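You operate a simulated robot arm through the tools that you are given. There is no shell and no other tool. Be economical: measure what you need, move in short steps, check, and stop when the job is done.

You run a simulated two-armed robot. Do the job below in one go: nothing can be reset, and whatever is moved stays where it is left.

## Task
Dust the pane on board R28, tape its middle and lay it on the counter's green mat.
Fine: grey brush, tape holder, both go back; dust before tape; push the board in; other panes stay. Set down upright: brush, tape holder. A coat counts when it lies all over at full strength: go over it till it gets no stronger. What is to be rubbed or washed off counts as gone when no trace of it is left.
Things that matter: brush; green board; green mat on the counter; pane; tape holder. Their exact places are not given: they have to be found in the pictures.

It is judged by the outcome, as a careful person would: the job done as asked, and still so three seconds after it is handed in. It fails if anything else is knocked over, pushed out of place, dropped, spilled or broken.

## Robot
Two 7-joint arms with two-finger parallel grippers on one trunk, on a base that drives. Base frame: it is fixed to the floor where the robot stands at the start and does not move with it; the origin is under the middle of the robot, x ahead of it, y to its left, z up. Units: cm, rad, N and s.
The left shoulder is at the start at [6, 14.4, 92.6], the right one opposite. With the tool pointing down near the work surface each hand reaches from about 10 to 68 cm from the robot's upright axis, wherever it stands, measured 20 degrees to its own side. Places, roughly: green board [70, 0, 70]; green mat on the counter [60, 20, 100]; pane [75, -175, 50]. Payload 1.57 kg a hand.
Tool frame (each hand has its own): the origin (TCP) lies between the finger pads and is the grasp point; the fingertips stand 3 cm ahead of it; z points along the fingers, y is the line along which they close. Largest opening 11 cm; finger width 2.4, thickness 1.2; the body of the gripper, 4.8 by 11.2 cm, starts 7.8 cm behind the TCP.
Orientation is that of the tool frame in the base frame, as [roll, pitch, yaw] about the fixed x, y, z axes, in that order (R = Rz(yaw) Ry(pitch) Rx(roll)). With the fingers straight down and closing along the base's y, the tool's x points along the base's -x, its y along +y and its z along -z.

## Interface
- The arms move only by the tool nudge_tool. It takes "left_deltas", "right_deltas" or both (then of equal length, played together; a hand with none holds still); each is a list of rows, each a list of 7 numbers: the shift along the tool's x, y, z in units of 300 mm (1.0 is 300 mm), then the turn, a rotation vector about the tool's x, y, z in units of 180 degrees (1.0 is 180 degrees), then the finger opening in mm, from 0 to 110. In form: [[dx, dy, dz, rx, ry, rz, fingers], ...]. A call has 1 to 10 rows; each row is the pose to reach, as a shift and turn from the pose commanded when the call began, along the tool's axes at that moment. A call with a number of a shift or a turn outside -1 to 1 is refused whole. Rows are played at 5 a second. More than 5 cm and 0.15 rad between two rows, or a gripper value outside its range, and nothing of the call is played. Where a pose cannot be reached the arm comes as near as it can. A force on the tool above 40 N (or 10 N above the force at the start of the call, whichever is more), or a blocked arm, ends the call early, and 0.2 s more pass. Each finger travels about 4.5 cm/s and halts on what it meets, pressing with about 37 N; the grip force reading is that of the motor and also rises with nothing between the fingers. The clock runs only during rows and for 0.2 s after the last one: add rows that repeat a pose to give the fingers time. The reply holds the time, the measured pose of the TCP, the force on the tool along the base axes, the opening and the grip force, in the units named above and with some noise, with the torque about the TCP (base axes, N m) and any sound that the robot's microphone picked up.
- Cameras (640 x 400 px; columns grow to the right, rows downward): "scene" is now at [3.87, 2.45, 152.83]; the picture's right is [0.33, -0.94, 0.00], its down [-0.77, -0.27, -0.58] and it looks along [0.55, 0.19, -0.81] (base axes); focal length 285 px, centre (320, 200). "left" rides on the left gripper at [7, -1.6, -14.1] in its tool frame; the picture's right is [0.23, 0.97, 0.00], its down [-0.86, 0.20, -0.48] and it looks along [-0.47, 0.11, 0.88] (tool axes); focal length 222 px, centre (320, 200). "right" rides on the right gripper at [7, 1.6, -14.1] in its tool frame; the picture's right is [-0.23, 0.97, 0.00], its down [-0.86, -0.20, -0.48] and it looks along [-0.47, -0.11, 0.88] (tool axes); focal length 222 px, centre (320, 200).
- get_image(camera): a new picture of that camera. The clock stands still meanwhile.
- slide_trunk(by): slides the trunk up (or, below 0, down) by that many cm; the arms and the scene camera ride with it, the base frame stays. It gives what a move gives, with no picture.
- base_move(legs): drives the robot by 1 to 6 legs, each [ahead, left, turn to the left] in cm, cm and rad, along the robot's own axes; the way and the turn of a leg run together, so that a leg with both is an arc; at most 150 cm and 3.142 rad a leg. The arms and the cameras ride along, it lands a little off, and it stops where it bumps. It gives what a move gives.
- turn_head(pan, tilt): turns the head with the scene camera to pan (to the left, within 1.501 rad either way) and tilt (down, from -0.506 to 1.204), counted from straight ahead of the robot. It gives what a move gives.
- locate(camera, pixels): for up to 12 pixels [column, row] of the newest picture of that camera ("zoom" is the newest enlarged one), the place [x, y, z] in the base frame of the surface seen there, good to about 0.3 cm. The clock stands still meanwhile.
- close_up(camera, box): a new picture of the part [left, top, right, bottom] of that camera's present view, enlarged. The clock stands still meanwhile.
- sign_off(): hands the job in; it is judged then, once.

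Go step by step. Measure first, check grasps and placings, and put right what went wrong. The budget is 80 turns and 70 pictures, counting those below and the enlarged ones. Unless the task says otherwise, let go and move clear before handing in, and close with one line.

The tools are called after "Call:" as a command line: name --argument value ..., lists and objects as JSON in quotes. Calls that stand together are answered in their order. nudge_tool: Moves the arms, as the interface text tells. Its arguments: {"type":"object","properties":{"left_deltas":{"type":"array"},"right_deltas":{"type":"array"}},"required":[]} The other tools are called the same way: slide_trunk (by) slides the trunk up or down; base_move (legs) drives the base; turn_head (pan, tilt) turns the head that bears the scene camera; get_image (camera) takes a picture; locate (camera, pixels) gives the place of the surface under pixels of a picture; close_up (camera, box) takes an enlarged picture of a part of a camera's view; sign_off () hands the job in.

At the start:

```text
time: 0.0
left_tool_pos: [48.27, 41.81, 99.98]
left_tcp_rot: [3.141, -0.001, -3.141]
left_force: [-0.6, 0.8, 0.0]
left_torque: [-0.01, 0.0, -0.02]
left_gripper_width: 11.01
left_finger_force: 0.1
right_tool_pos: [46.16, -1.17, 100.09]
right_tcp_rot: [-3.141, 0.001, 3.141]
right_force: [0.6, -0.3, -0.4]
right_torque: [0.02, 0.0, 0.03]
right_gripper_width: 10.99
right_finger_force: 0.1
trunk travel left (down, up): [-52.5, 6.5]
robot x, y, heading: [-0.1, -0.05, -0.002]
head pan, tilt: [0.34, 0.948]
```

scene: 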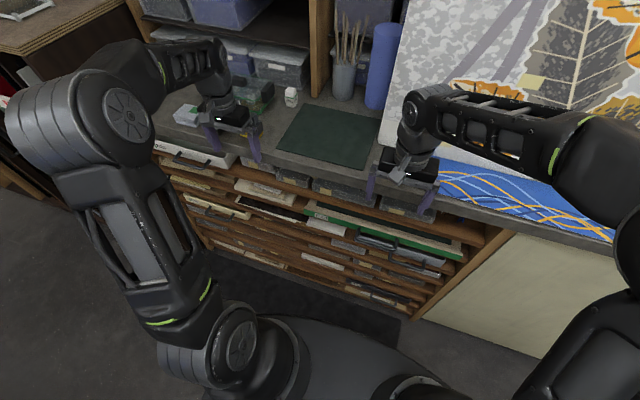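
right: 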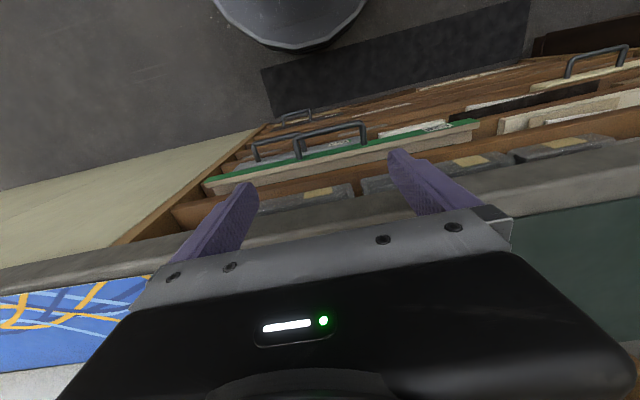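
left: 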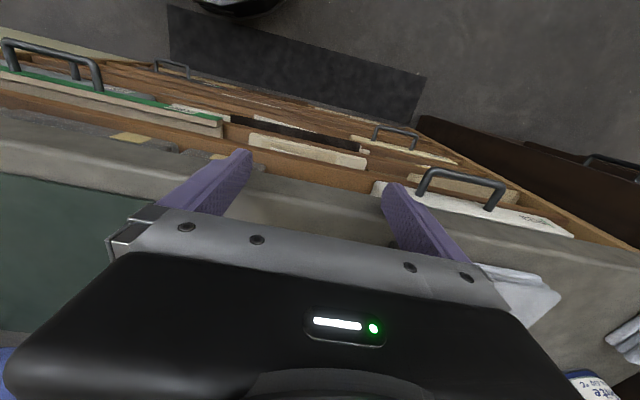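

The scene shows the counter with the green mat (330,135) and a rack of boards below, with a green-edged board at about (385,230). I'll enlarge the important parts to read labels and find the brush and tape holder.

Call:
close_up --camera "scene" --box '[150, 130, 480, 330]'

Call:
close_up --camera "scene" --box '[140, 0, 420, 180]'

Call:
turn_head --pan -1.2 --tilt 0.7

Call:
get_image --camera "scene"

```text
1.94 times, centred on (315, 230) of scene
```

zoom: 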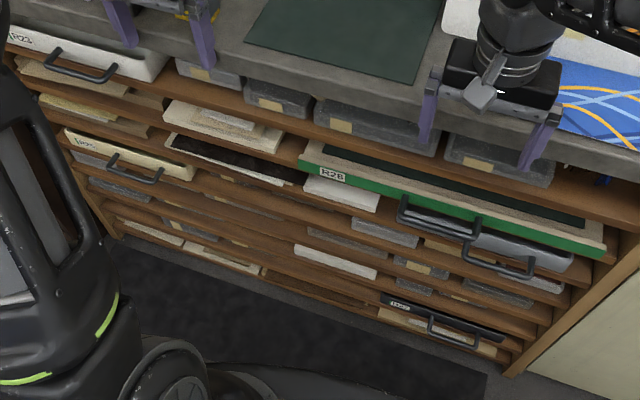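

```text
2.22 times, centred on (280, 90) of scene
```

zoom: 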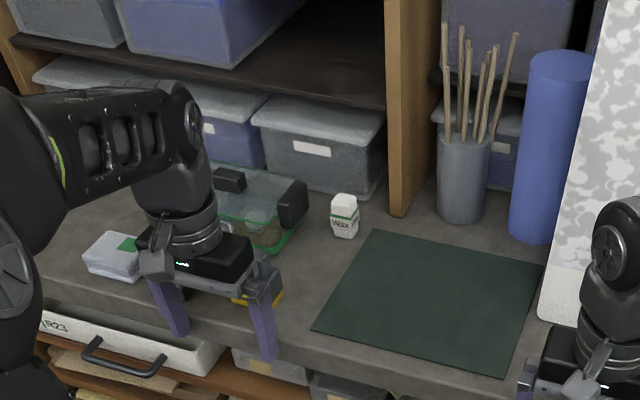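

```text
time: 1.6
left_tool_pos: [48.29, 41.8, 100.0]
left_tcp_rot: [-3.141, 0.001, 3.141]
left_force: [-0.5, -0.8, -0.5]
left_torque: [0.03, 0.0, 0.01]
left_gripper_width: 11.0
left_finger_force: 0.0
right_tool_pos: [46.17, -1.12, 99.94]
right_tcp_rot: [-3.139, 0.0, -3.14]
right_force: [0.5, 0.1, -0.5]
right_torque: [0.02, -0.01, -0.02]
right_gripper_width: 10.99
right_finger_force: 0.0
trunk travel left (down, up): [-52.5, 6.5]
robot x, y, heading: [-0.1, 0.13, -0.001]
head pan, tilt: [-1.201, 0.7]
```

```text
64 pictures are left
```

scene: 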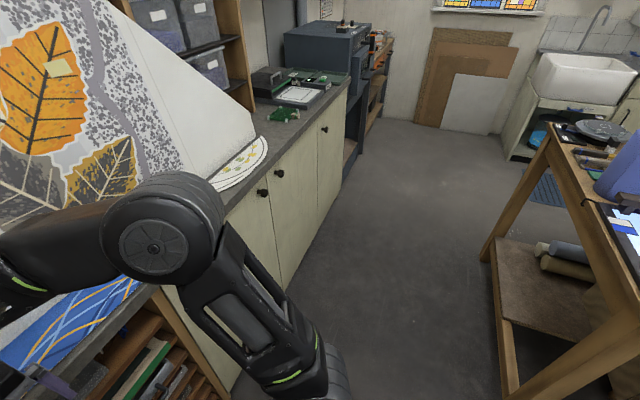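

The picture shows a long counter to the right with cabinets, a green tool at (285,115), a blue machine at (330,50) and a table at right. I'll look closer there and look the other way too.

Call:
close_up --camera "scene" --box '[200, 0, 420, 200]'

Call:
close_up --camera "scene" --box '[480, 60, 640, 320]'

Call:
turn_head --pan 1.2 --tilt 0.7

Call:
get_image --camera "scene"

```text
2.00 times, centred on (310, 100) of scene
```

zoom: 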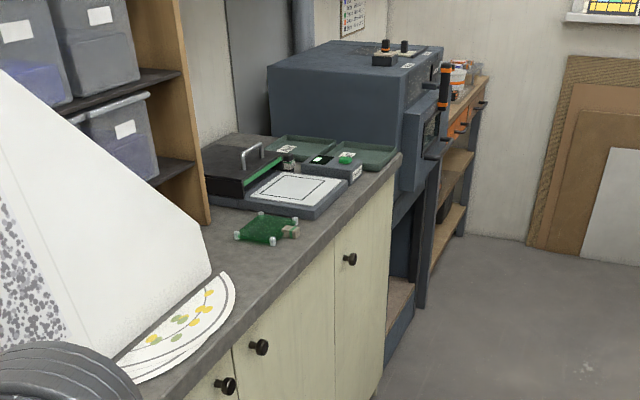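

```text
1.54 times, centred on (560, 190) of scene
```

zoom: 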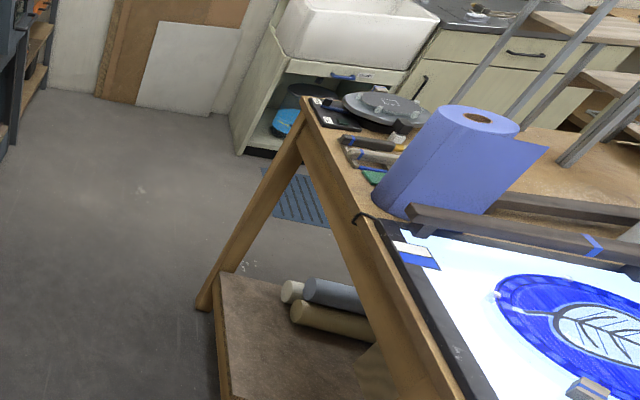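

```text
time: 3.8
left_tool_pos: [48.38, 41.81, 100.06]
left_tcp_rot: [3.141, 0.0, 3.141]
left_force: [-0.1, 0.4, 0.6]
left_torque: [-0.05, 0.0, 0.01]
left_gripper_width: 10.99
left_finger_force: 0.0
right_tool_pos: [46.11, -1.08, 99.95]
right_tcp_rot: [3.14, -0.001, -3.141]
right_force: [-0.5, 0.1, 0.0]
right_torque: [-0.03, 0.02, 0.03]
right_gripper_width: 10.99
right_finger_force: 0.1
trunk travel left (down, up): [-52.5, 6.5]
robot x, y, heading: [-0.32, -0.01, 0.002]
head pan, tilt: [1.201, 0.7]
```

```text
61 pictures are left
```

scene: 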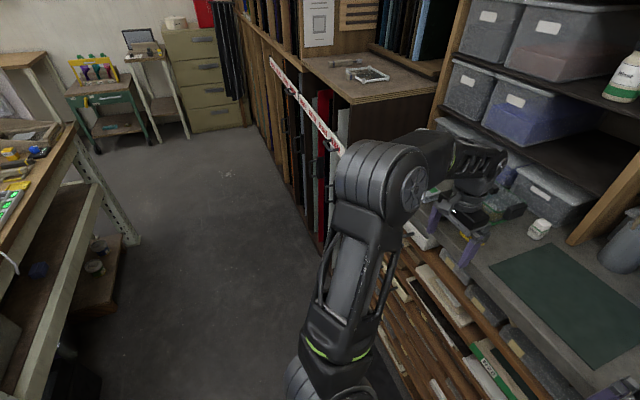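

The left side shows a glass rack and counters, no brush visible. I'll face the rack again and locate the board, mat and counter parts.

Call:
turn_head --pan 0.0 --tilt 0.95

Call:
get_image --camera "scene"

```text
time: 5.2
left_tool_pos: [48.25, 41.73, 100.06]
left_tcp_rot: [-3.141, -0.001, -3.141]
left_force: [-0.2, 0.8, 0.1]
left_torque: [0.0, 0.01, 0.0]
left_gripper_width: 11.0
left_finger_force: 0.0
right_tool_pos: [46.17, -1.13, 99.98]
right_tcp_rot: [-3.14, -0.001, -3.142]
right_force: [-0.1, -0.1, 0.4]
right_torque: [0.02, 0.05, -0.03]
right_gripper_width: 10.98
right_finger_force: 0.0
trunk travel left (down, up): [-52.5, 6.5]
robot x, y, heading: [0.07, -0.13, 0.004]
head pan, tilt: [0.0, 0.949]
```

```text
60 pictures are left
```

scene: 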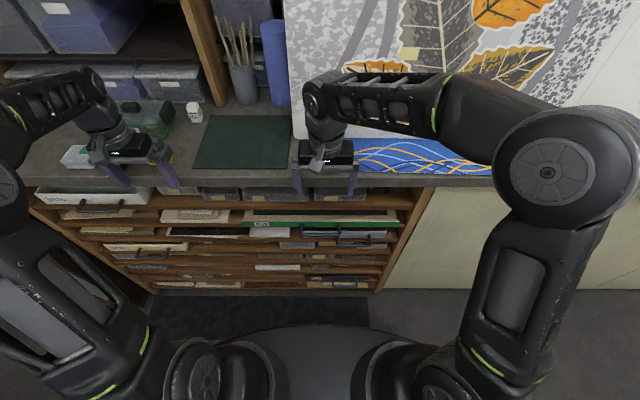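

Call:
locate --camera "scene" --pixels '[[245, 140], [197, 165], [291, 168], [210, 117], [290, 118], [245, 212], [395, 214], [245, 224], [396, 224], [320, 214], [320, 177], [305, 234]]'

Call:
close_up --camera "scene" --box '[220, 180, 420, 300]'

Call:
locate --camera "zoom" --pixels '[[80, 110], [300, 105], [100, 145], [270, 160], [420, 180], [550, 130]]'

```text
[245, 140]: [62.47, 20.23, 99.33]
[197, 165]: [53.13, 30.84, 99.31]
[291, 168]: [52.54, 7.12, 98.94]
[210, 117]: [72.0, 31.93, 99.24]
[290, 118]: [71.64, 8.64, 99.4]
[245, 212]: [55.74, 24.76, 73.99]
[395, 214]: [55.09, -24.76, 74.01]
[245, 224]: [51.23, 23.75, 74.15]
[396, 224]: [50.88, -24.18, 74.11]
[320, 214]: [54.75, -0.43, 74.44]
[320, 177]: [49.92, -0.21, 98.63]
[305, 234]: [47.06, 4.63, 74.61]
```

```text
3.20 times, centred on (320, 240) of scene
```

zoom: 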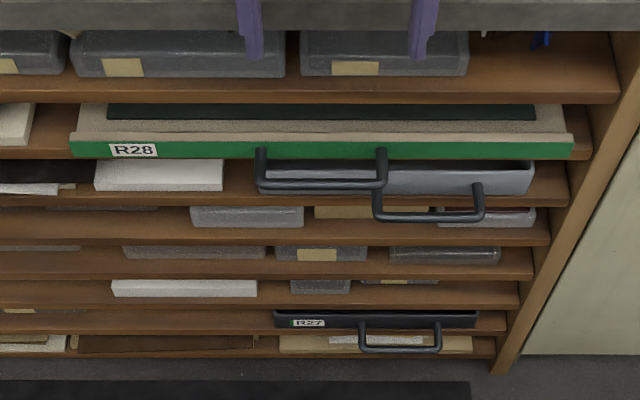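

```text
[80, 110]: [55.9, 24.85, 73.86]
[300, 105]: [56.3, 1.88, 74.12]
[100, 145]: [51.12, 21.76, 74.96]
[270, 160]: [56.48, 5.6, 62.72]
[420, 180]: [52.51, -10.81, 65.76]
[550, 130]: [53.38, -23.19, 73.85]
```

R28 is the green-fronted board at z≈74, handle at about [47, 4.6, 74]; its pane must lie further in. I'll back off a little to see the counter and the rack without the arms in the way.

Call:
base_move --legs '[[-40, 0, 0]]'

Call:
turn_head --pan 0.25 --tilt 0.6

Call:
get_image --camera "scene"

Call:
close_up --camera "scene" --box '[160, 60, 420, 260]'

```text
time: 7.7
left_tool_pos: [8.26, 41.77, 100.03]
left_tcp_rot: [3.141, -0.001, 3.142]
left_force: [-0.7, 0.3, -0.1]
left_torque: [0.01, -0.01, -0.02]
left_gripper_width: 11.01
left_finger_force: 0.1
right_tool_pos: [6.12, -1.17, 99.98]
right_tcp_rot: [-3.141, 0.0, -3.14]
right_force: [-0.6, 0.5, 0.2]
right_torque: [-0.01, -0.02, -0.01]
right_gripper_width: 10.99
right_finger_force: 0.0
trunk travel left (down, up): [-52.5, 6.5]
robot x, y, heading: [-39.73, 0.1, -0.0]
head pan, tilt: [0.0, 0.949]
```

```text
time: 8.6
left_tool_pos: [8.22, 41.84, 99.96]
left_tcp_rot: [-3.141, 0.0, -3.141]
left_force: [-0.3, -0.8, 0.1]
left_torque: [0.0, 0.01, 0.0]
left_gripper_width: 10.99
left_finger_force: 0.1
right_tool_pos: [6.16, -1.07, 99.99]
right_tcp_rot: [-3.141, 0.0, -3.141]
right_force: [0.2, 0.5, -0.3]
right_torque: [0.02, -0.03, 0.01]
right_gripper_width: 11.02
right_finger_force: 0.1
trunk travel left (down, up): [-52.5, 6.5]
robot x, y, heading: [-40.1, -0.16, -0.004]
head pan, tilt: [0.25, 0.6]
```

```text
58 pictures are left
```

scene: 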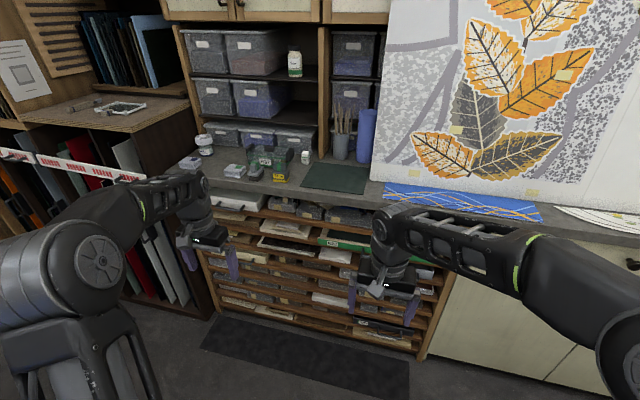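

```text
2.00 times, centred on (290, 160) of scene
```

zoom: 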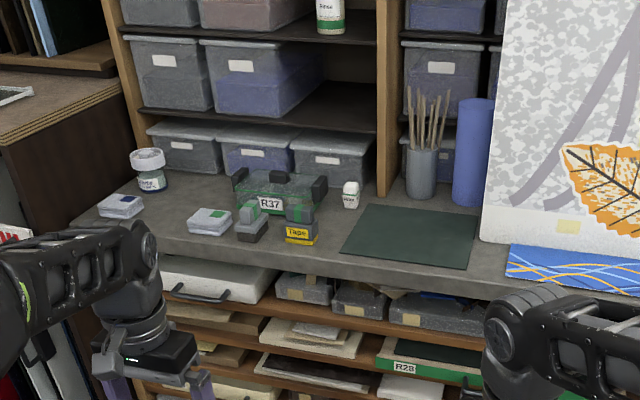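

On the counter left of the mat stand a yellow "Tape" holder (zoom 300,228) and a dark small item (250,222), two sponge-like blocks, and a box labelled R37. I'll enlarge these and measure.

Call:
close_up --camera "scene" --box '[200, 130, 330, 200]'

Call:
locate --camera "zoom" --pixels '[[245, 180], [245, 195], [245, 220], [395, 190], [395, 235], [395, 170], [370, 250], [420, 250], [110, 190], [240, 160], [515, 150]]'

```text
4.92 times, centred on (265, 165) of scene
```

zoom: 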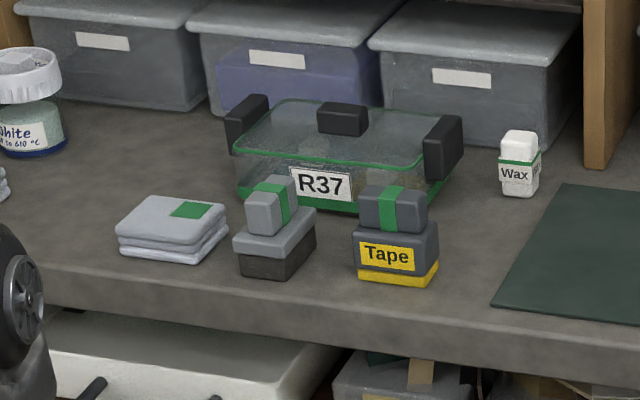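

```text
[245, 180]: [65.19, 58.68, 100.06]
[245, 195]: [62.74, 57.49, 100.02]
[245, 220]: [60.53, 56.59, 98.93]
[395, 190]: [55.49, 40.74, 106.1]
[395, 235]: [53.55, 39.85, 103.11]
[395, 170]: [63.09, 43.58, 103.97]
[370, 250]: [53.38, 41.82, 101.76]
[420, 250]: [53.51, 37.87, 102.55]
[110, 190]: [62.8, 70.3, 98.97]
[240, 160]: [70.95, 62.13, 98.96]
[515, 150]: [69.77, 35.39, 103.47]
```

The grey brush is the block at zoom (275,235), bristles down; the tape holder is at (395,235), yellow tape side down. First I'll turn the right hand to point forward (fingers closing vertically) to pull the board, and lift the left hand clear.

Call:
nudge_tool --right_deltas '[[0, 0, 0, -0.024, -0.024, 0.024, 110], [0, 0, 0, -0.048, -0.048, 0.048, 110], [0, 0, 0, -0.072, -0.072, 0.072, 110], [0, 0, 0, -0.096, -0.096, 0.096, 110], [0, 0, 0, -0.12, -0.12, 0.12, 110], [0, 0, 0, -0.144, -0.144, 0.144, 110], [0, 0, 0, -0.168, -0.168, 0.168, 110], [0, 0, 0, -0.19245, -0.19245, 0.19245, 110]]' --left_deltas '[[0.06, 0, -0.06, 0, 0, 0, 110], [0.12, 0, -0.12, 0, 0, 0, 110], [0.18, 0, -0.18, 0, 0, 0, 110], [0.24, 0, -0.24, 0, 0, 0, 110], [0.3, 0, -0.3, 0, 0, 0, 110], [0.36, 0, -0.36, 0, 0, 0, 110], [0.42, 0, -0.42, 0, 0, 0, 110], [0.48, 0, -0.48, 0, 0, 0, 110]]'

Call:
nudge_tool --right_deltas '[[0, 0, 0, -0.024, -0.024, 0.024, 110], [0, 0, 0, -0.048, -0.048, 0.048, 110], [0, 0, 0, -0.072, -0.072, 0.072, 110], [0, 0, 0, -0.096, -0.096, 0.096, 110], [0, 0, 0, -0.12, -0.12, 0.12, 110], [0, 0, 0, -0.144, -0.144, 0.144, 110], [0, 0, 0, -0.168, -0.168, 0.168, 110], [0, 0, 0, -0.19245, -0.19245, 0.19245, 110]]'

```text
time: 10.3
left_tool_pos: [-3.94, 42.12, 111.78]
left_tcp_rot: [-3.137, 0.001, 3.141]
left_force: [-0.9, 1.0, -0.1]
left_torque: [-0.09, 0.03, 0.03]
left_gripper_width: 10.96
left_finger_force: 0.1
left hand out of reach, approached as far as the arm can: row 7, 8
right_tool_pos: [6.18, -1.13, 99.86]
right_tcp_rot: [2.414, 0.346, 2.403]
right_force: [-0.2, 0.0, -0.1]
right_torque: [-0.09, 0.01, -0.01]
right_gripper_width: 10.99
right_finger_force: 0.1
right hand out of reach, approached as far as the arm can: row 8
trunk travel left (down, up): [-52.5, 6.5]
robot x, y, heading: [-39.89, -0.28, -0.004]
head pan, tilt: [0.25, 0.6]
```

```text
time: 12.2
left_tool_pos: [-3.91, 41.66, 111.74]
left_tcp_rot: [-3.141, 0.0, -3.14]
left_force: [-0.2, -0.2, -0.1]
left_torque: [-0.01, -0.01, -0.03]
left_gripper_width: 11.0
left_finger_force: 0.1
right_tool_pos: [5.92, -1.24, 99.06]
right_tcp_rot: [2.372, 0.356, 2.346]
right_force: [-0.2, 0.1, 0.3]
right_torque: [-0.01, 0.01, -0.03]
right_gripper_width: 11.0
right_finger_force: 0.1
right hand out of reach, approached as far as the arm can: row 1, 2, 3, 4, 5, 6, 7, 8
trunk travel left (down, up): [-52.5, 6.5]
robot x, y, heading: [-40.4, 0.13, -0.003]
head pan, tilt: [0.25, 0.6]
```

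The right hand could not complete that turn. I'll undo it and try rolling the other way.

Call:
nudge_tool --right_deltas '[[0, 0, 0, 0.024, 0.024, -0.024, 110], [0, 0, 0, 0.048, 0.048, -0.048, 110], [0, 0, 0, 0.072, 0.072, -0.072, 110], [0, 0, 0, 0.096, 0.096, -0.096, 110], [0, 0, 0, 0.12, 0.12, -0.12, 110], [0, 0, 0, 0.144, 0.144, -0.144, 110], [0, 0, 0, 0.168, 0.168, -0.168, 110], [0, 0, 0, 0.19245, 0.19245, -0.19245, 110]]'

Call:
nudge_tool --right_deltas '[[0, 0, 0, 0.024, -0.024, -0.024, 110], [0, 0, 0, 0.048, -0.048, -0.048, 110], [0, 0, 0, 0.072, -0.072, -0.072, 110], [0, 0, 0, 0.096, -0.096, -0.096, 110], [0, 0, 0, 0.12, -0.12, -0.12, 110], [0, 0, 0, 0.144, -0.144, -0.144, 110], [0, 0, 0, 0.168, -0.168, -0.168, 110], [0, 0, 0, 0.19245, -0.19245, -0.19245, 110]]'

Call:
nudge_tool --right_deltas '[[0, 0, 0, 0.024, -0.024, -0.024, 110], [0, 0, 0, 0.048, -0.048, -0.048, 110], [0, 0, 0, 0.072, -0.072, -0.072, 110], [0, 0, 0, 0.096, -0.096, -0.096, 110], [0, 0, 0, 0.12, -0.12, -0.12, 110], [0, 0, 0, 0.144, -0.144, -0.144, 110], [0, 0, 0, 0.168, -0.168, -0.168, 110], [0, 0, 0, 0.19245, -0.19245, -0.19245, 110]]'

```text
time: 13.9
left_tool_pos: [-3.91, 41.78, 111.76]
left_tcp_rot: [3.141, -0.002, -3.141]
left_force: [-0.1, 0.4, -0.2]
left_torque: [0.01, 0.03, -0.01]
left_gripper_width: 11.01
left_finger_force: 0.0
right_tool_pos: [5.94, -1.12, 99.16]
right_tcp_rot: [-3.119, 0.0, 3.125]
right_force: [0.1, 0.6, 0.5]
right_torque: [-0.03, 0.0, -0.02]
right_gripper_width: 11.02
right_finger_force: 0.1
trunk travel left (down, up): [-52.5, 6.5]
robot x, y, heading: [-40.11, 0.03, 0.002]
head pan, tilt: [0.25, 0.6]
```

```text
time: 15.8
left_tool_pos: [-3.99, 41.83, 111.78]
left_tcp_rot: [3.14, 0.0, 3.141]
left_force: [-0.3, -0.4, 0.1]
left_torque: [0.03, -0.01, -0.07]
left_gripper_width: 10.98
left_finger_force: 0.1
right_tool_pos: [5.88, -1.13, 99.15]
right_tcp_rot: [-2.337, 0.327, -2.365]
right_force: [-0.1, -0.3, 0.5]
right_torque: [0.03, 0.02, 0.0]
right_gripper_width: 11.01
right_finger_force: 0.0
trunk travel left (down, up): [-52.5, 6.5]
robot x, y, heading: [-39.84, -0.07, 0.001]
head pan, tilt: [0.25, 0.6]
```

```text
time: 17.6
left_tool_pos: [-3.95, 41.79, 111.79]
left_tcp_rot: [-3.141, 0.0, 3.141]
left_force: [-0.2, -0.5, 0.4]
left_torque: [0.0, -0.01, -0.03]
left_gripper_width: 10.99
left_finger_force: 0.1
right_tool_pos: [5.81, -1.14, 99.09]
right_tcp_rot: [-1.568, -0.023, -1.586]
right_force: [0.3, 0.2, -0.1]
right_torque: [-0.02, 0.0, -0.03]
right_gripper_width: 11.02
right_finger_force: 0.0
trunk travel left (down, up): [-52.5, 6.5]
robot x, y, heading: [-39.79, 0.29, -0.0]
head pan, tilt: [0.25, 0.6]
```

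The hand now points forward with fingers closing vertically. Lower it to the handle height, close to 6 cm opening and drive up, then look.

Call:
nudge_tool --right_deltas '[[0, 0.12, 0, 0, 0, 0, 100], [0, 0.24, 0, 0, 0, 0, 90], [0, 0.36, 0, 0, 0, 0, 80], [0, 0.48, 0, 0, 0, 0, 70], [0, 0.6, 0, 0, 0, 0, 60], [0, 0.72, 0, 0, 0, 0, 60], [0, 0.815, 0, 0, 0, 0, 60]]'

Call:
base_move --legs '[[28, 0, 0]]'

Call:
turn_head --pan 0.0 --tilt 0.95

Call:
get_image --camera "scene"

Call:
get_image --camera "right"

```text
time: 19.4
left_tool_pos: [-3.91, 41.64, 111.84]
left_tcp_rot: [3.141, 0.001, -3.141]
left_force: [0.2, -0.1, -0.4]
left_torque: [0.01, 0.01, 0.02]
left_gripper_width: 11.01
left_finger_force: 0.1
right_tool_pos: [9.88, -2.52, 79.46]
right_tcp_rot: [-1.453, -0.008, -1.611]
right_force: [0.4, 0.5, 0.0]
right_torque: [0.02, -0.01, 0.01]
right_gripper_width: 6.0
right_finger_force: 0.0
trunk travel left (down, up): [-52.5, 6.5]
robot x, y, heading: [-39.98, -0.11, -0.001]
head pan, tilt: [0.25, 0.6]
stopped in row 7 (right hand): the arm was blocked; the commanded pose is now the measured one
```

```text
time: 21.3
left_tool_pos: [23.98, 41.83, 111.76]
left_tcp_rot: [-3.14, -0.001, 3.141]
left_force: [-0.1, 0.9, -0.3]
left_torque: [0.02, 0.0, -0.01]
left_gripper_width: 10.99
left_finger_force: 0.0
right_tool_pos: [37.69, -2.42, 79.42]
right_tcp_rot: [-1.454, -0.011, -1.61]
right_force: [0.1, 0.2, 0.5]
right_torque: [-0.02, -0.03, 0.02]
right_gripper_width: 6.01
right_finger_force: 0.1
trunk travel left (down, up): [-52.5, 6.5]
robot x, y, heading: [-12.22, -0.04, -0.001]
head pan, tilt: [0.25, 0.6]
```

```text
time: 22.1
left_tool_pos: [23.87, 41.73, 111.85]
left_tcp_rot: [-3.141, 0.001, 3.141]
left_force: [0.2, 0.3, -0.9]
left_torque: [-0.02, -0.02, 0.01]
left_gripper_width: 10.99
left_finger_force: 0.0
right_tool_pos: [37.73, -2.42, 79.45]
right_tcp_rot: [-1.454, -0.012, -1.611]
right_force: [0.5, -0.1, 0.3]
right_torque: [0.0, 0.02, -0.02]
right_gripper_width: 6.01
right_finger_force: 0.1
trunk travel left (down, up): [-52.5, 6.5]
robot x, y, heading: [-12.15, -0.18, -0.004]
head pan, tilt: [0.0, 0.949]
```

```text
55 pictures are left
```

scene: 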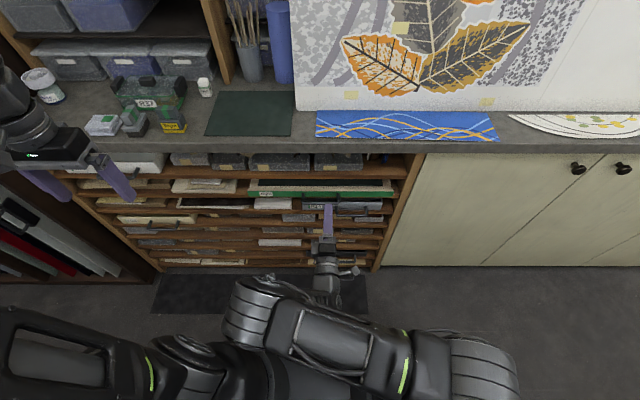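

```text
54 pictures are left
```

right: 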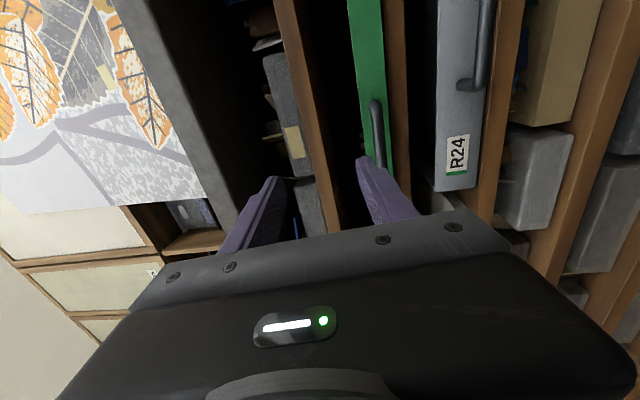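

The right picture shows the green board's handle bar at (378,130), below my fingers' level; I'll measure it.

Call:
locate --camera "right" --pixels '[[375, 115], [379, 150], [376, 105], [370, 50], [462, 80], [483, 40]]'

Call:
close_up --camera "scene" --box '[240, 150, 420, 270]'

Call:
locate --camera "zoom" --pixels '[[230, 185], [280, 190], [270, 200], [350, 190]]'

```text
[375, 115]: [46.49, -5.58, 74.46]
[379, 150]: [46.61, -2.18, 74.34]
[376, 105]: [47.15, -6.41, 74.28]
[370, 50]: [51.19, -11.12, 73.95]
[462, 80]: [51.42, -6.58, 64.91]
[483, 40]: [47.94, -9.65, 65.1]
```

```text
3.33 times, centred on (330, 210) of scene
```

zoom: 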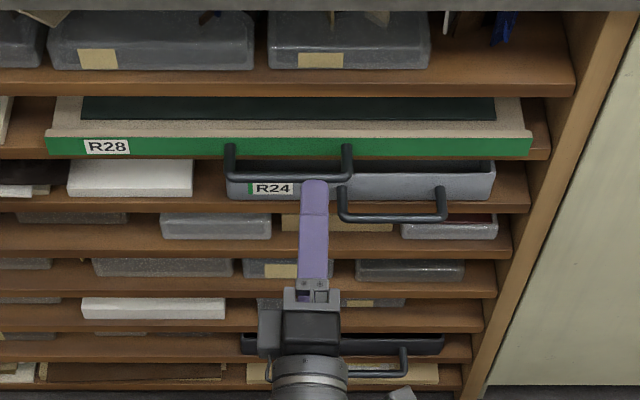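

```text
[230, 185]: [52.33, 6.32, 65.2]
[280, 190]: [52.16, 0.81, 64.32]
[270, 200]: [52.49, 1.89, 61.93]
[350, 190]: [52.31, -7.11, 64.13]
```

Handle bar is at x 46.5, z 74.4. Lower the trunk 5 cm, drive in 8.8 cm, grip.

Call:
slide_trunk --by -5.0

Call:
base_move --legs '[[8.8, 0, 0]]'

Call:
get_image --camera "right"

```text
time: 23.1
left_tool_pos: [23.84, 41.89, 106.8]
left_tcp_rot: [-3.142, 0.001, 3.141]
left_force: [-0.1, 0.1, -0.2]
left_torque: [-0.02, 0.0, 0.03]
left_gripper_width: 11.0
left_finger_force: 0.0
right_tool_pos: [37.75, -2.47, 74.58]
right_tcp_rot: [-1.454, -0.013, -1.609]
right_force: [0.6, 0.9, -0.2]
right_torque: [-0.01, 0.0, -0.02]
right_gripper_width: 5.98
right_finger_force: 0.1
trunk travel left (down, up): [-47.5, 11.5]
robot x, y, heading: [-12.11, 0.26, -0.002]
head pan, tilt: [0.0, 0.949]
```

```text
time: 24.1
left_tool_pos: [32.77, 41.71, 106.73]
left_tcp_rot: [3.142, -0.002, 3.141]
left_force: [-0.2, 0.1, -0.9]
left_torque: [0.0, 0.08, -0.02]
left_gripper_width: 11.03
left_finger_force: 0.0
right_tool_pos: [46.45, -2.46, 74.45]
right_tcp_rot: [-1.454, -0.012, -1.612]
right_force: [0.4, -0.6, -0.3]
right_torque: [-0.03, -0.01, 0.0]
right_gripper_width: 5.96
right_finger_force: 0.1
trunk travel left (down, up): [-47.5, 11.5]
robot x, y, heading: [-3.17, -0.02, 0.005]
head pan, tilt: [0.0, 0.949]
```

```text
52 pictures are left
```

right: 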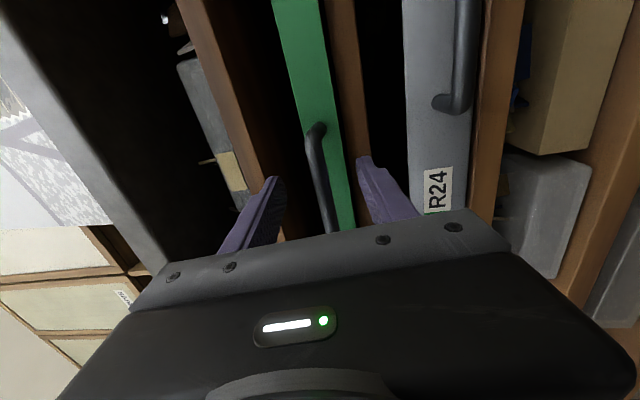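

The bar (320,190) lies between the fingers. Close on it.

Call:
nudge_tool --right_deltas '[[0, 0, 0, 0, 0, 0, 40], [0, 0, 0, 0, 0, 0, 20], [0, 0, 0, 0, 0, 0, 0], [0, 0, 0, 0, 0, 0, 0], [0, 0, 0, 0, 0, 0, 0]]'

Call:
base_move --legs '[[-15, 0, 0]]'

Call:
get_image --camera "scene"

```text
time: 25.3
left_tool_pos: [32.84, 41.71, 106.77]
left_tcp_rot: [-3.141, -0.001, 3.141]
left_force: [-0.4, 0.2, 0.1]
left_torque: [-0.01, 0.02, 0.01]
left_gripper_width: 11.0
left_finger_force: 0.1
right_tool_pos: [46.6, -2.43, 74.26]
right_tcp_rot: [-1.462, -0.01, -1.611]
right_force: [-6.1, 0.4, -28.3]
right_torque: [0.7, 0.13, 0.15]
right_gripper_width: 1.2
right_finger_force: 29.3
trunk travel left (down, up): [-47.5, 11.5]
robot x, y, heading: [-3.63, -0.07, -0.002]
head pan, tilt: [0.0, 0.949]
```

```text
time: 26.7
left_tool_pos: [17.95, 41.63, 106.81]
left_tcp_rot: [3.141, -0.002, 3.141]
left_force: [0.3, -0.3, 0.3]
left_torque: [0.02, 0.0, 0.01]
left_gripper_width: 10.97
left_finger_force: 0.0
right_tool_pos: [31.57, -2.25, 74.15]
right_tcp_rot: [-1.463, -0.011, -1.613]
right_force: [-0.1, 6.4, -33.5]
right_torque: [0.73, 0.23, 0.03]
right_gripper_width: 1.2
right_finger_force: 29.7
trunk travel left (down, up): [-47.5, 11.5]
robot x, y, heading: [-18.61, 0.11, -0.001]
head pan, tilt: [0.0, 0.949]
```

```text
51 pictures are left
```

scene: 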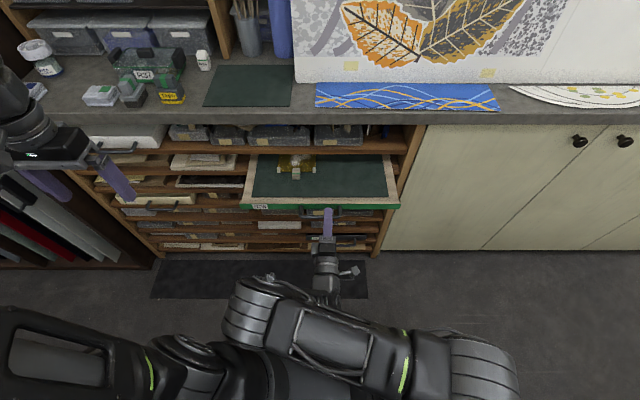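

The board slides out and a yellow-ish object appears at (297,165), likely the pane. I'll relieve the upward load slightly and pull 12 cm more.

Call:
nudge_tool --right_deltas '[[0, 0.005, 0, 0, 0, 0, 0], [0, 0.01, 0, 0, 0, 0, 0]]'

Call:
base_move --legs '[[-12, 0, 0]]'

Call:
turn_head --pan 0.0 --tilt 0.8

Call:
get_image --camera "scene"

Call:
close_up --camera "scene" --box '[230, 110, 410, 230]'

```text
time: 27.3
left_tool_pos: [17.75, 41.71, 106.91]
left_tcp_rot: [-3.141, 0.0, 3.141]
left_force: [-0.1, 0.0, -0.2]
left_torque: [0.01, 0.02, 0.0]
left_gripper_width: 11.02
left_finger_force: 0.1
right_tool_pos: [31.48, -2.53, 74.3]
right_tcp_rot: [-1.455, -0.01, -1.612]
right_force: [-3.0, 0.5, 7.1]
right_torque: [0.8, 0.0, -0.28]
right_gripper_width: 1.2
right_finger_force: 29.0
trunk travel left (down, up): [-47.5, 11.5]
robot x, y, heading: [-18.3, 0.06, 0.003]
head pan, tilt: [0.0, 0.949]
```

```text
time: 28.5
left_tool_pos: [5.73, 41.83, 106.88]
left_tcp_rot: [3.141, 0.002, -3.141]
left_force: [0.1, 1.1, 1.1]
left_torque: [0.05, 0.0, 0.0]
left_gripper_width: 11.02
left_finger_force: 0.1
right_tool_pos: [19.77, -2.31, 74.25]
right_tcp_rot: [-1.456, -0.012, -1.612]
right_force: [2.6, 0.2, 21.2]
right_torque: [0.68, -0.1, 0.33]
right_gripper_width: 1.18
right_finger_force: 28.6
trunk travel left (down, up): [-47.5, 11.5]
robot x, y, heading: [-30.48, 0.09, 0.001]
head pan, tilt: [0.0, 0.949]
```

```text
time: 29.2
left_tool_pos: [5.91, 41.69, 106.89]
left_tcp_rot: [3.141, 0.0, -3.141]
left_force: [0.2, -0.5, -0.9]
left_torque: [-0.01, 0.02, -0.01]
left_gripper_width: 11.03
left_finger_force: 0.0
right_tool_pos: [19.77, -2.37, 74.23]
right_tcp_rot: [-1.457, -0.01, -1.612]
right_force: [-1.2, -0.7, 7.5]
right_torque: [0.75, -0.04, -0.03]
right_gripper_width: 1.19
right_finger_force: 29.4
trunk travel left (down, up): [-47.5, 11.5]
robot x, y, heading: [-29.71, -0.2, -0.004]
head pan, tilt: [0.0, 0.799]
```

```text
50 pictures are left
```

scene: 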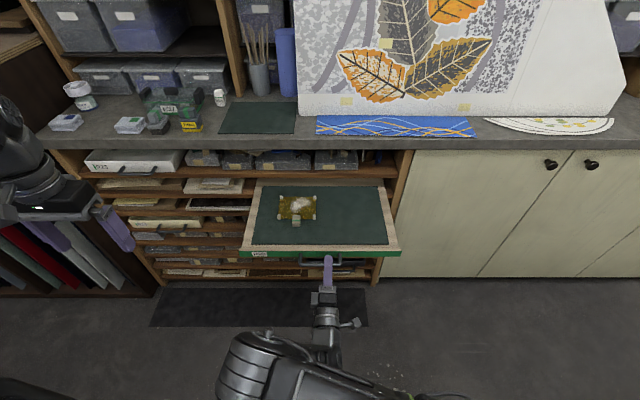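

```text
3.33 times, centred on (320, 170) of scene
```

zoom: 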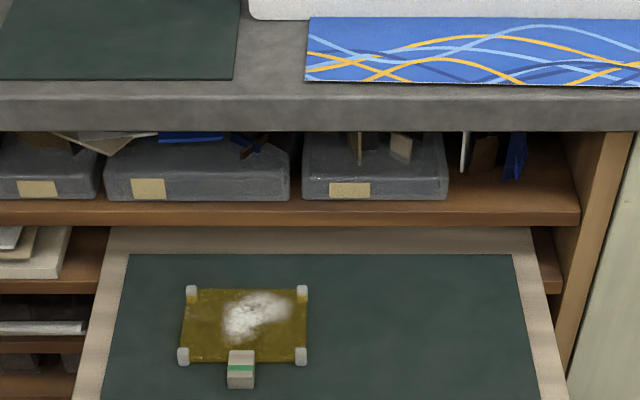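

The amber pane on four feet is at zoom (245,325), dusty at (255,315), with a grip block at (241,370). The board is fully shown. Measure it all.

Call:
locate --camera "zoom" --pixels '[[190, 290], [302, 290], [183, 356], [301, 357], [241, 354], [241, 375], [220, 345], [255, 315], [210, 300], [120, 250], [80, 390], [241, 387]]'

Call:
close_up --camera "scene" --box '[260, 180, 340, 235]'

```text
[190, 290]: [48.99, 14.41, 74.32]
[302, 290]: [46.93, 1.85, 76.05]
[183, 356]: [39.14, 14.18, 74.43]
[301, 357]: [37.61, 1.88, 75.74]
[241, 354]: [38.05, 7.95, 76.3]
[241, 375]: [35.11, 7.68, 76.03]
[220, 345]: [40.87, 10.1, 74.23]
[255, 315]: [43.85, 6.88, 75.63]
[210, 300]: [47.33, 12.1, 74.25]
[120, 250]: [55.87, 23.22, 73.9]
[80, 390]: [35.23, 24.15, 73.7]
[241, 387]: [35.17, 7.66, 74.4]
```

```text
7.27 times, centred on (300, 208) of scene
```

zoom: 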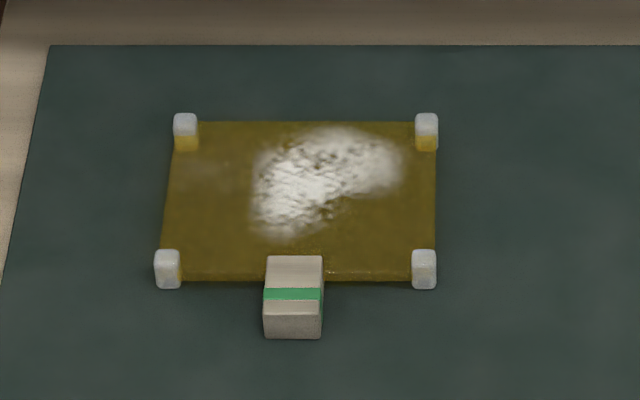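

The pane is at x 37.5–48.5, y 2–14, surface z≈75, with a grip block at [36.5, 7.8, 74–76]. Now I open the right fingers a bit, carefully, to see that the board stays level.

Call:
locate --camera "zoom" --pixels '[[350, 42], [350, 20], [350, 3], [293, 262], [293, 282], [268, 272], [322, 272], [180, 200], [300, 200], [400, 220], [424, 256], [168, 256]]'

Call:
nudge_tool --right_deltas '[[0, 0, 0, 0, 0, 0, 14], [0, 0, 0, 0, 0, 0, 16], [0, 0, 0, 0, 0, 0, 22], [0, 0, 0, 0, 0, 0, 22]]'

Call:
get_image --camera "right"

```text
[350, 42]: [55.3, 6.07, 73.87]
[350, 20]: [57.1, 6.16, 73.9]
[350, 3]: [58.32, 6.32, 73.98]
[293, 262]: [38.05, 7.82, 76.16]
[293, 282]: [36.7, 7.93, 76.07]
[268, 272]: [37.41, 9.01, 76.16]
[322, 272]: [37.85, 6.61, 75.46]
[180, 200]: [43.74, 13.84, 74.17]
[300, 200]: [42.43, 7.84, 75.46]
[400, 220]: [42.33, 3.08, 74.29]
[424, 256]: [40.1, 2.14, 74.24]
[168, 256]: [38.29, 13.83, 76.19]
```

```text
time: 30.2
left_tool_pos: [5.93, 41.76, 106.87]
left_tcp_rot: [3.14, 0.0, -3.141]
left_force: [-0.3, 0.4, 0.0]
left_torque: [0.01, 0.01, -0.01]
left_gripper_width: 11.0
left_finger_force: 0.1
right_tool_pos: [19.76, -2.36, 74.14]
right_tcp_rot: [-1.456, -0.011, -1.613]
right_force: [-0.6, 0.0, -0.5]
right_torque: [-0.01, 0.0, 0.0]
right_gripper_width: 2.2
right_finger_force: 0.1
trunk travel left (down, up): [-47.5, 11.5]
robot x, y, heading: [-30.03, 0.34, 0.002]
head pan, tilt: [0.0, 0.799]
```

```text
47 pictures are left
```

right: 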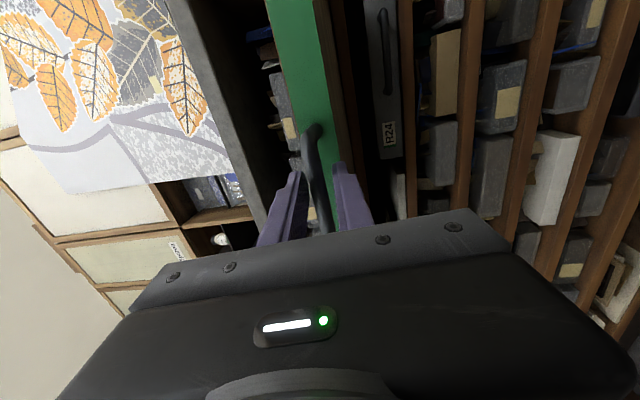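

Board stays level on its own and the fingers are free. Back off, raise the right hand and turn it fingers-down again.

Call:
base_move --legs '[[-14, 0, 0]]'

Call:
nudge_tool --right_deltas '[[0, -0.1, 0, 0, 0, 0, 60], [0, -0.2, 0, -0.02, 0.02, 0.02, 110], [0, -0.3, 0, -0.04, 0.04, 0.04, 110], [0, -0.4, 0, -0.06, 0.06, 0.06, 110], [0, -0.5, 0, -0.08, 0.08, 0.08, 110], [0, -0.6, 0, -0.1, 0.1, 0.1, 110], [0, -0.7, 0, -0.12, 0.12, 0.12, 110], [0, -0.8, 0, -0.14, 0.14, 0.14, 110], [0, -0.9, 0, -0.164, 0.164, 0.164, 110], [0, -1.0, 0, -0.188, 0.188, 0.188, 110]]'

Call:
nudge_tool --right_deltas '[[0, 0, 0, -0.024, 0.024, 0.024, 110], [0, 0, 0, -0.048, 0.048, 0.048, 110], [0, 0, 0, -0.072, 0.072, 0.072, 110], [0, 0, 0, -0.096, 0.096, 0.096, 110], [0, 0, 0, -0.12, 0.12, 0.12, 110], [0, 0, 0, -0.144, 0.144, 0.144, 110], [0, 0, 0, -0.168, 0.168, 0.168, 110], [0, 0, 0, -0.19245, 0.19245, 0.19245, 110]]'

Call:
turn_head --pan 0.4 --tilt 0.55

Call:
get_image --camera "scene"

```text
time: 31.6
left_tool_pos: [-8.23, 41.85, 106.97]
left_tcp_rot: [3.14, 0.0, -3.141]
left_force: [-0.4, -0.1, 0.6]
left_torque: [0.02, -0.02, 0.0]
left_gripper_width: 10.99
left_finger_force: 0.0
right_tool_pos: [5.84, -2.52, 74.16]
right_tcp_rot: [-1.458, -0.011, -1.612]
right_force: [-0.4, -1.0, -0.2]
right_torque: [0.0, -0.02, -0.01]
right_gripper_width: 2.22
right_finger_force: 0.1
trunk travel left (down, up): [-47.5, 11.5]
robot x, y, heading: [-44.3, 0.15, -0.001]
head pan, tilt: [0.0, 0.799]
```

```text
time: 33.8
left_tool_pos: [-7.97, 41.84, 106.83]
left_tcp_rot: [3.141, 0.0, -3.141]
left_force: [-0.1, 0.2, 0.5]
left_torque: [0.03, 0.0, -0.01]
left_gripper_width: 11.01
left_finger_force: 0.0
right_tool_pos: [2.54, -1.94, 103.98]
right_tcp_rot: [-2.24, 0.407, -2.34]
right_force: [1.1, 0.0, -1.2]
right_torque: [0.01, -0.02, 0.03]
right_gripper_width: 11.01
right_finger_force: 0.0
trunk travel left (down, up): [-47.5, 11.5]
robot x, y, heading: [-43.91, -0.28, 0.004]
head pan, tilt: [0.0, 0.799]
```

```text
time: 35.6
left_tool_pos: [-8.13, 41.8, 106.78]
left_tcp_rot: [-3.141, 0.0, -3.141]
left_force: [-0.3, 0.2, -0.2]
left_torque: [0.02, 0.02, -0.01]
left_gripper_width: 11.0
left_finger_force: 0.0
right_tool_pos: [2.47, -2.0, 103.89]
right_tcp_rot: [-3.116, 0.125, 3.115]
right_force: [0.1, -0.7, 0.4]
right_torque: [0.0, -0.01, 0.01]
right_gripper_width: 10.99
right_finger_force: 0.0
trunk travel left (down, up): [-47.5, 11.5]
robot x, y, heading: [-44.44, 0.12, 0.002]
head pan, tilt: [0.0, 0.799]
```

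```text
time: 36.4
left_tool_pos: [-8.04, 41.7, 106.72]
left_tcp_rot: [3.14, 0.0, 3.14]
left_force: [-0.9, -0.2, 0.0]
left_torque: [0.01, 0.02, 0.02]
left_gripper_width: 11.02
left_finger_force: 0.1
right_tool_pos: [2.34, -1.97, 104.15]
right_tcp_rot: [-3.113, 0.128, 3.117]
right_force: [0.3, -0.5, 0.7]
right_torque: [0.01, -0.01, -0.04]
right_gripper_width: 11.01
right_finger_force: 0.1
trunk travel left (down, up): [-47.5, 11.5]
robot x, y, heading: [-44.32, -0.23, 0.001]
head pan, tilt: [0.4, 0.55]
```

```text
46 pictures are left
```

scene: 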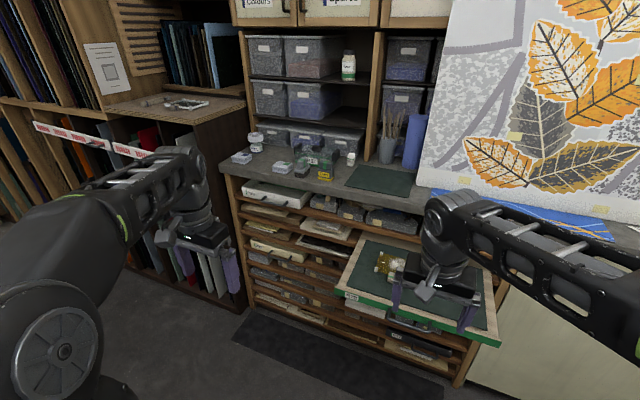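

Board is level at its pulled-out place. Enlarge the brush and holder for exact places, and straighten the right hand.

Call:
close_up --camera "scene" --box '[260, 140, 350, 195]'

Call:
locate --camera "zoom" --pixels '[[275, 213], [302, 205], [302, 225], [290, 235], [300, 250], [320, 240], [460, 200], [460, 225], [425, 240], [495, 250], [460, 285], [300, 265]]'

Call:
slide_trunk --by 9

Call:
nudge_tool --right_deltas '[[0, 0, 0, 0, 0.02, 0, 110], [0, 0, 0, 0, 0.04, 0, 110]]'

```text
7.11 times, centred on (305, 168) of scene
```

zoom: 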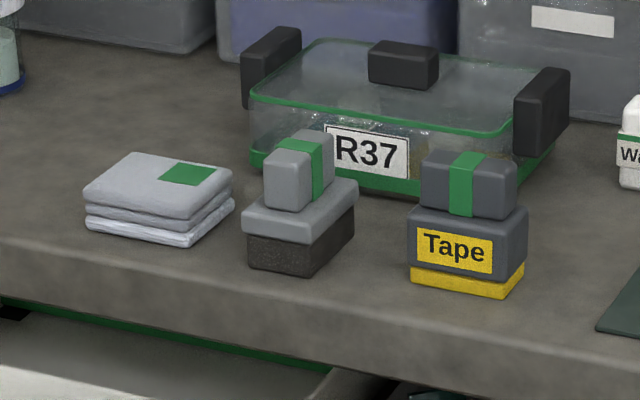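

```text
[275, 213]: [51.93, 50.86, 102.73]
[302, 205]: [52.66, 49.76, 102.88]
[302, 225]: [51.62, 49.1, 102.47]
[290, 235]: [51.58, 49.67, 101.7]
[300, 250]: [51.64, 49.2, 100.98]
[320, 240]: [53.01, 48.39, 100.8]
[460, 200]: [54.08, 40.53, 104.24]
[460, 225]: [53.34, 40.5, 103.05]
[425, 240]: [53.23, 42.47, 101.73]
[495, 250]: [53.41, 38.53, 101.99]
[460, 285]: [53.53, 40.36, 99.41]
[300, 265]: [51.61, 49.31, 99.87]
```

```text
time: 37.7
left_tool_pos: [-8.02, 41.83, 115.74]
left_tcp_rot: [3.141, 0.0, 3.14]
left_force: [-0.5, 0.0, -0.1]
left_torque: [0.0, 0.01, 0.0]
left_gripper_width: 10.99
left_finger_force: 0.0
right_tool_pos: [2.45, -1.89, 112.8]
right_tcp_rot: [-3.116, 0.127, 3.118]
right_force: [0.1, -0.2, 0.3]
right_torque: [0.05, -0.03, -0.02]
right_gripper_width: 11.01
right_finger_force: 0.0
trunk travel left (down, up): [-56.5, 2.5]
robot x, y, heading: [-44.09, 0.01, 0.004]
head pan, tilt: [0.4, 0.55]
```

```text
time: 38.3
left_tool_pos: [-8.05, 41.89, 115.82]
left_tcp_rot: [-3.141, 0.0, -3.141]
left_force: [0.1, 0.5, -0.2]
left_torque: [0.0, -0.02, -0.01]
left_gripper_width: 11.0
left_finger_force: 0.1
right_tool_pos: [2.42, -1.83, 113.03]
right_tcp_rot: [-3.117, 0.001, 3.116]
right_force: [0.2, -1.2, 0.0]
right_torque: [0.02, -0.01, -0.01]
right_gripper_width: 10.98
right_finger_force: 0.1
trunk travel left (down, up): [-56.5, 2.5]
robot x, y, heading: [-44.32, -0.59, 0.001]
head pan, tilt: [0.4, 0.55]
```

Brush centre is about [54, 49.5], holder about [55, 40.4]. I shift both hands to the robot's right to keep them clear of each other, then drive up so the left hand is near the brush.

Call:
nudge_tool --left_deltas '[[0, -0.09, 0, 0, 0, 0, 110], [0, -0.18, 0, 0, 0, 0, 110], [0, -0.27, 0, 0, 0, 0, 110], [0, -0.36, 0, 0, 0, 0, 110], [0, -0.45, 0, 0, 0, 0, 110], [0, -0.54, 0, 0, 0, 0, 110], [0, -0.63, 0, 0, 0, 0, 110], [0, -0.73, 0, 0, 0, 0, 110]]' --right_deltas '[[0, -0.11, 0, 0, 0, 0, 110], [0, -0.22, 0, 0, 0, 0, 110], [0, -0.33, 0, 0, 0, 0, 110], [0, -0.44, 0, 0, 0, 0, 110], [0, -0.55, 0, 0, 0, 0, 110], [0, -0.66, 0, 0, 0, 0, 110], [0, -0.77, 0, 0, 0, 0, 110], [0, -0.9, 0, 0, 0, 0, 110]]'

Call:
base_move --legs '[[39.3, 30.6, 0]]'

Call:
get_image --camera "left"

```text
time: 40.1
left_tool_pos: [-8.17, 19.71, 115.78]
left_tcp_rot: [3.141, 0.0, 3.141]
left_force: [0.5, 0.4, -0.1]
left_torque: [0.0, -0.02, 0.0]
left_gripper_width: 10.99
left_finger_force: 0.1
right_tool_pos: [1.74, -29.1, 113.59]
right_tcp_rot: [-3.118, 0.001, 3.113]
right_force: [-0.7, 0.5, -0.5]
right_torque: [0.02, -0.02, 0.02]
right_gripper_width: 10.98
right_finger_force: 0.1
trunk travel left (down, up): [-56.5, 2.5]
robot x, y, heading: [-43.88, 0.06, 0.001]
head pan, tilt: [0.4, 0.55]
```

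```text
time: 43.0
left_tool_pos: [31.44, 50.5, 115.97]
left_tcp_rot: [-3.141, -0.001, -3.14]
left_force: [-1.1, 0.2, -0.1]
left_torque: [-0.01, 0.01, 0.0]
left_gripper_width: 11.0
left_finger_force: 0.0
right_tool_pos: [41.39, 1.96, 113.68]
right_tcp_rot: [-3.116, 0.001, 3.116]
right_force: [-0.1, 0.6, 0.3]
right_torque: [0.0, -0.02, 0.05]
right_gripper_width: 10.99
right_finger_force: 0.1
trunk travel left (down, up): [-56.5, 2.5]
robot x, y, heading: [-4.31, 30.7, 0.0]
head pan, tilt: [0.4, 0.55]
```

```text
44 pictures are left
```

left: 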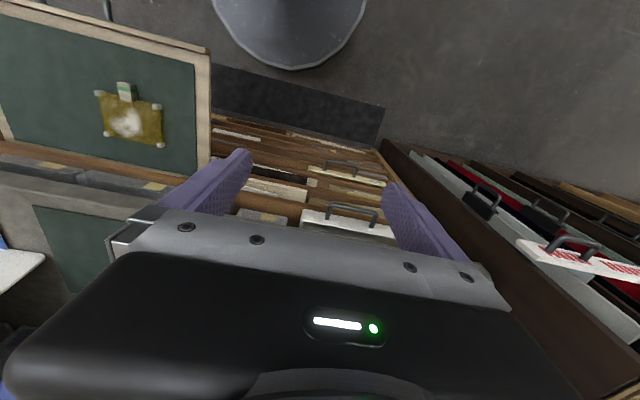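

Robot base is clear. Now extend the left hand above the brush and look.

Call:
nudge_tool --left_deltas '[[-0.1, 0, 0, 0, 0, 0, 110], [-0.2, 0, 0, 0, 0, 0, 110], [-0.3, -0.01, 0, 0, 0, 0, 110], [-0.4, -0.02, 0, 0, 0, 0, 110], [-0.5, -0.02, 0, 0, 0, 0, 110], [-0.6, -0.03, 0, 0, 0, 0, 110], [-0.7, -0.03, 0, 0, 0, 0, 110]]'

Call:
get_image --camera "left"

Call:
turn_head --pan 0.35 --tilt 0.75

Call:
get_image --camera "scene"

```text
time: 44.6
left_tool_pos: [50.06, 49.39, 113.01]
left_tcp_rot: [3.14, 0.014, -3.139]
left_force: [-0.1, -0.4, -0.5]
left_torque: [0.0, 0.03, -0.02]
left_gripper_width: 10.99
left_finger_force: 0.2
left hand out of reach, approached as far as the arm can: row 4, 5, 6, 7
right_tool_pos: [41.41, 1.72, 113.7]
right_tcp_rot: [-3.116, 0.0, 3.115]
right_force: [0.9, 0.9, 0.4]
right_torque: [0.01, 0.05, 0.02]
right_gripper_width: 10.99
right_finger_force: 0.0
trunk travel left (down, up): [-56.5, 2.5]
robot x, y, heading: [-4.69, 30.55, 0.003]
head pan, tilt: [0.4, 0.55]
```

```text
43 pictures are left
```

left: 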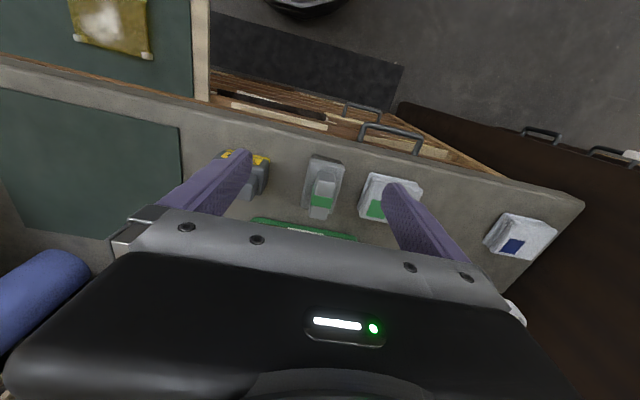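

```text
time: 45.4
left_tool_pos: [49.92, 49.37, 113.08]
left_tcp_rot: [3.139, 0.013, -3.14]
left_force: [0.2, 1.3, 0.0]
left_torque: [-0.01, 0.01, 0.0]
left_gripper_width: 10.99
left_finger_force: 0.0
right_tool_pos: [41.31, 1.74, 113.74]
right_tcp_rot: [-3.115, 0.002, 3.114]
right_force: [0.1, 0.4, -0.3]
right_torque: [-0.02, 0.02, -0.01]
right_gripper_width: 11.0
right_finger_force: 0.2
trunk travel left (down, up): [-56.5, 2.5]
robot x, y, heading: [-4.54, 30.73, 0.004]
head pan, tilt: [0.351, 0.75]
```

```text
42 pictures are left
```

scene: 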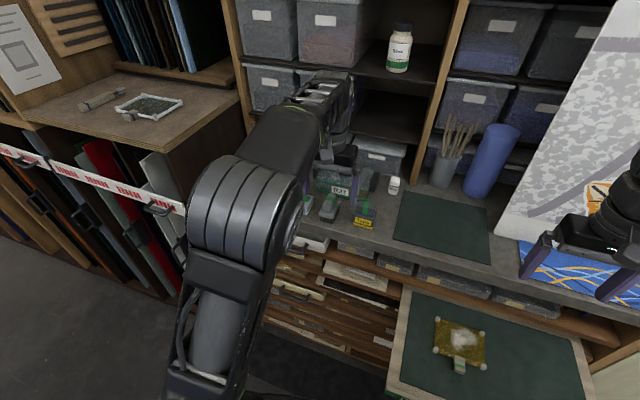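

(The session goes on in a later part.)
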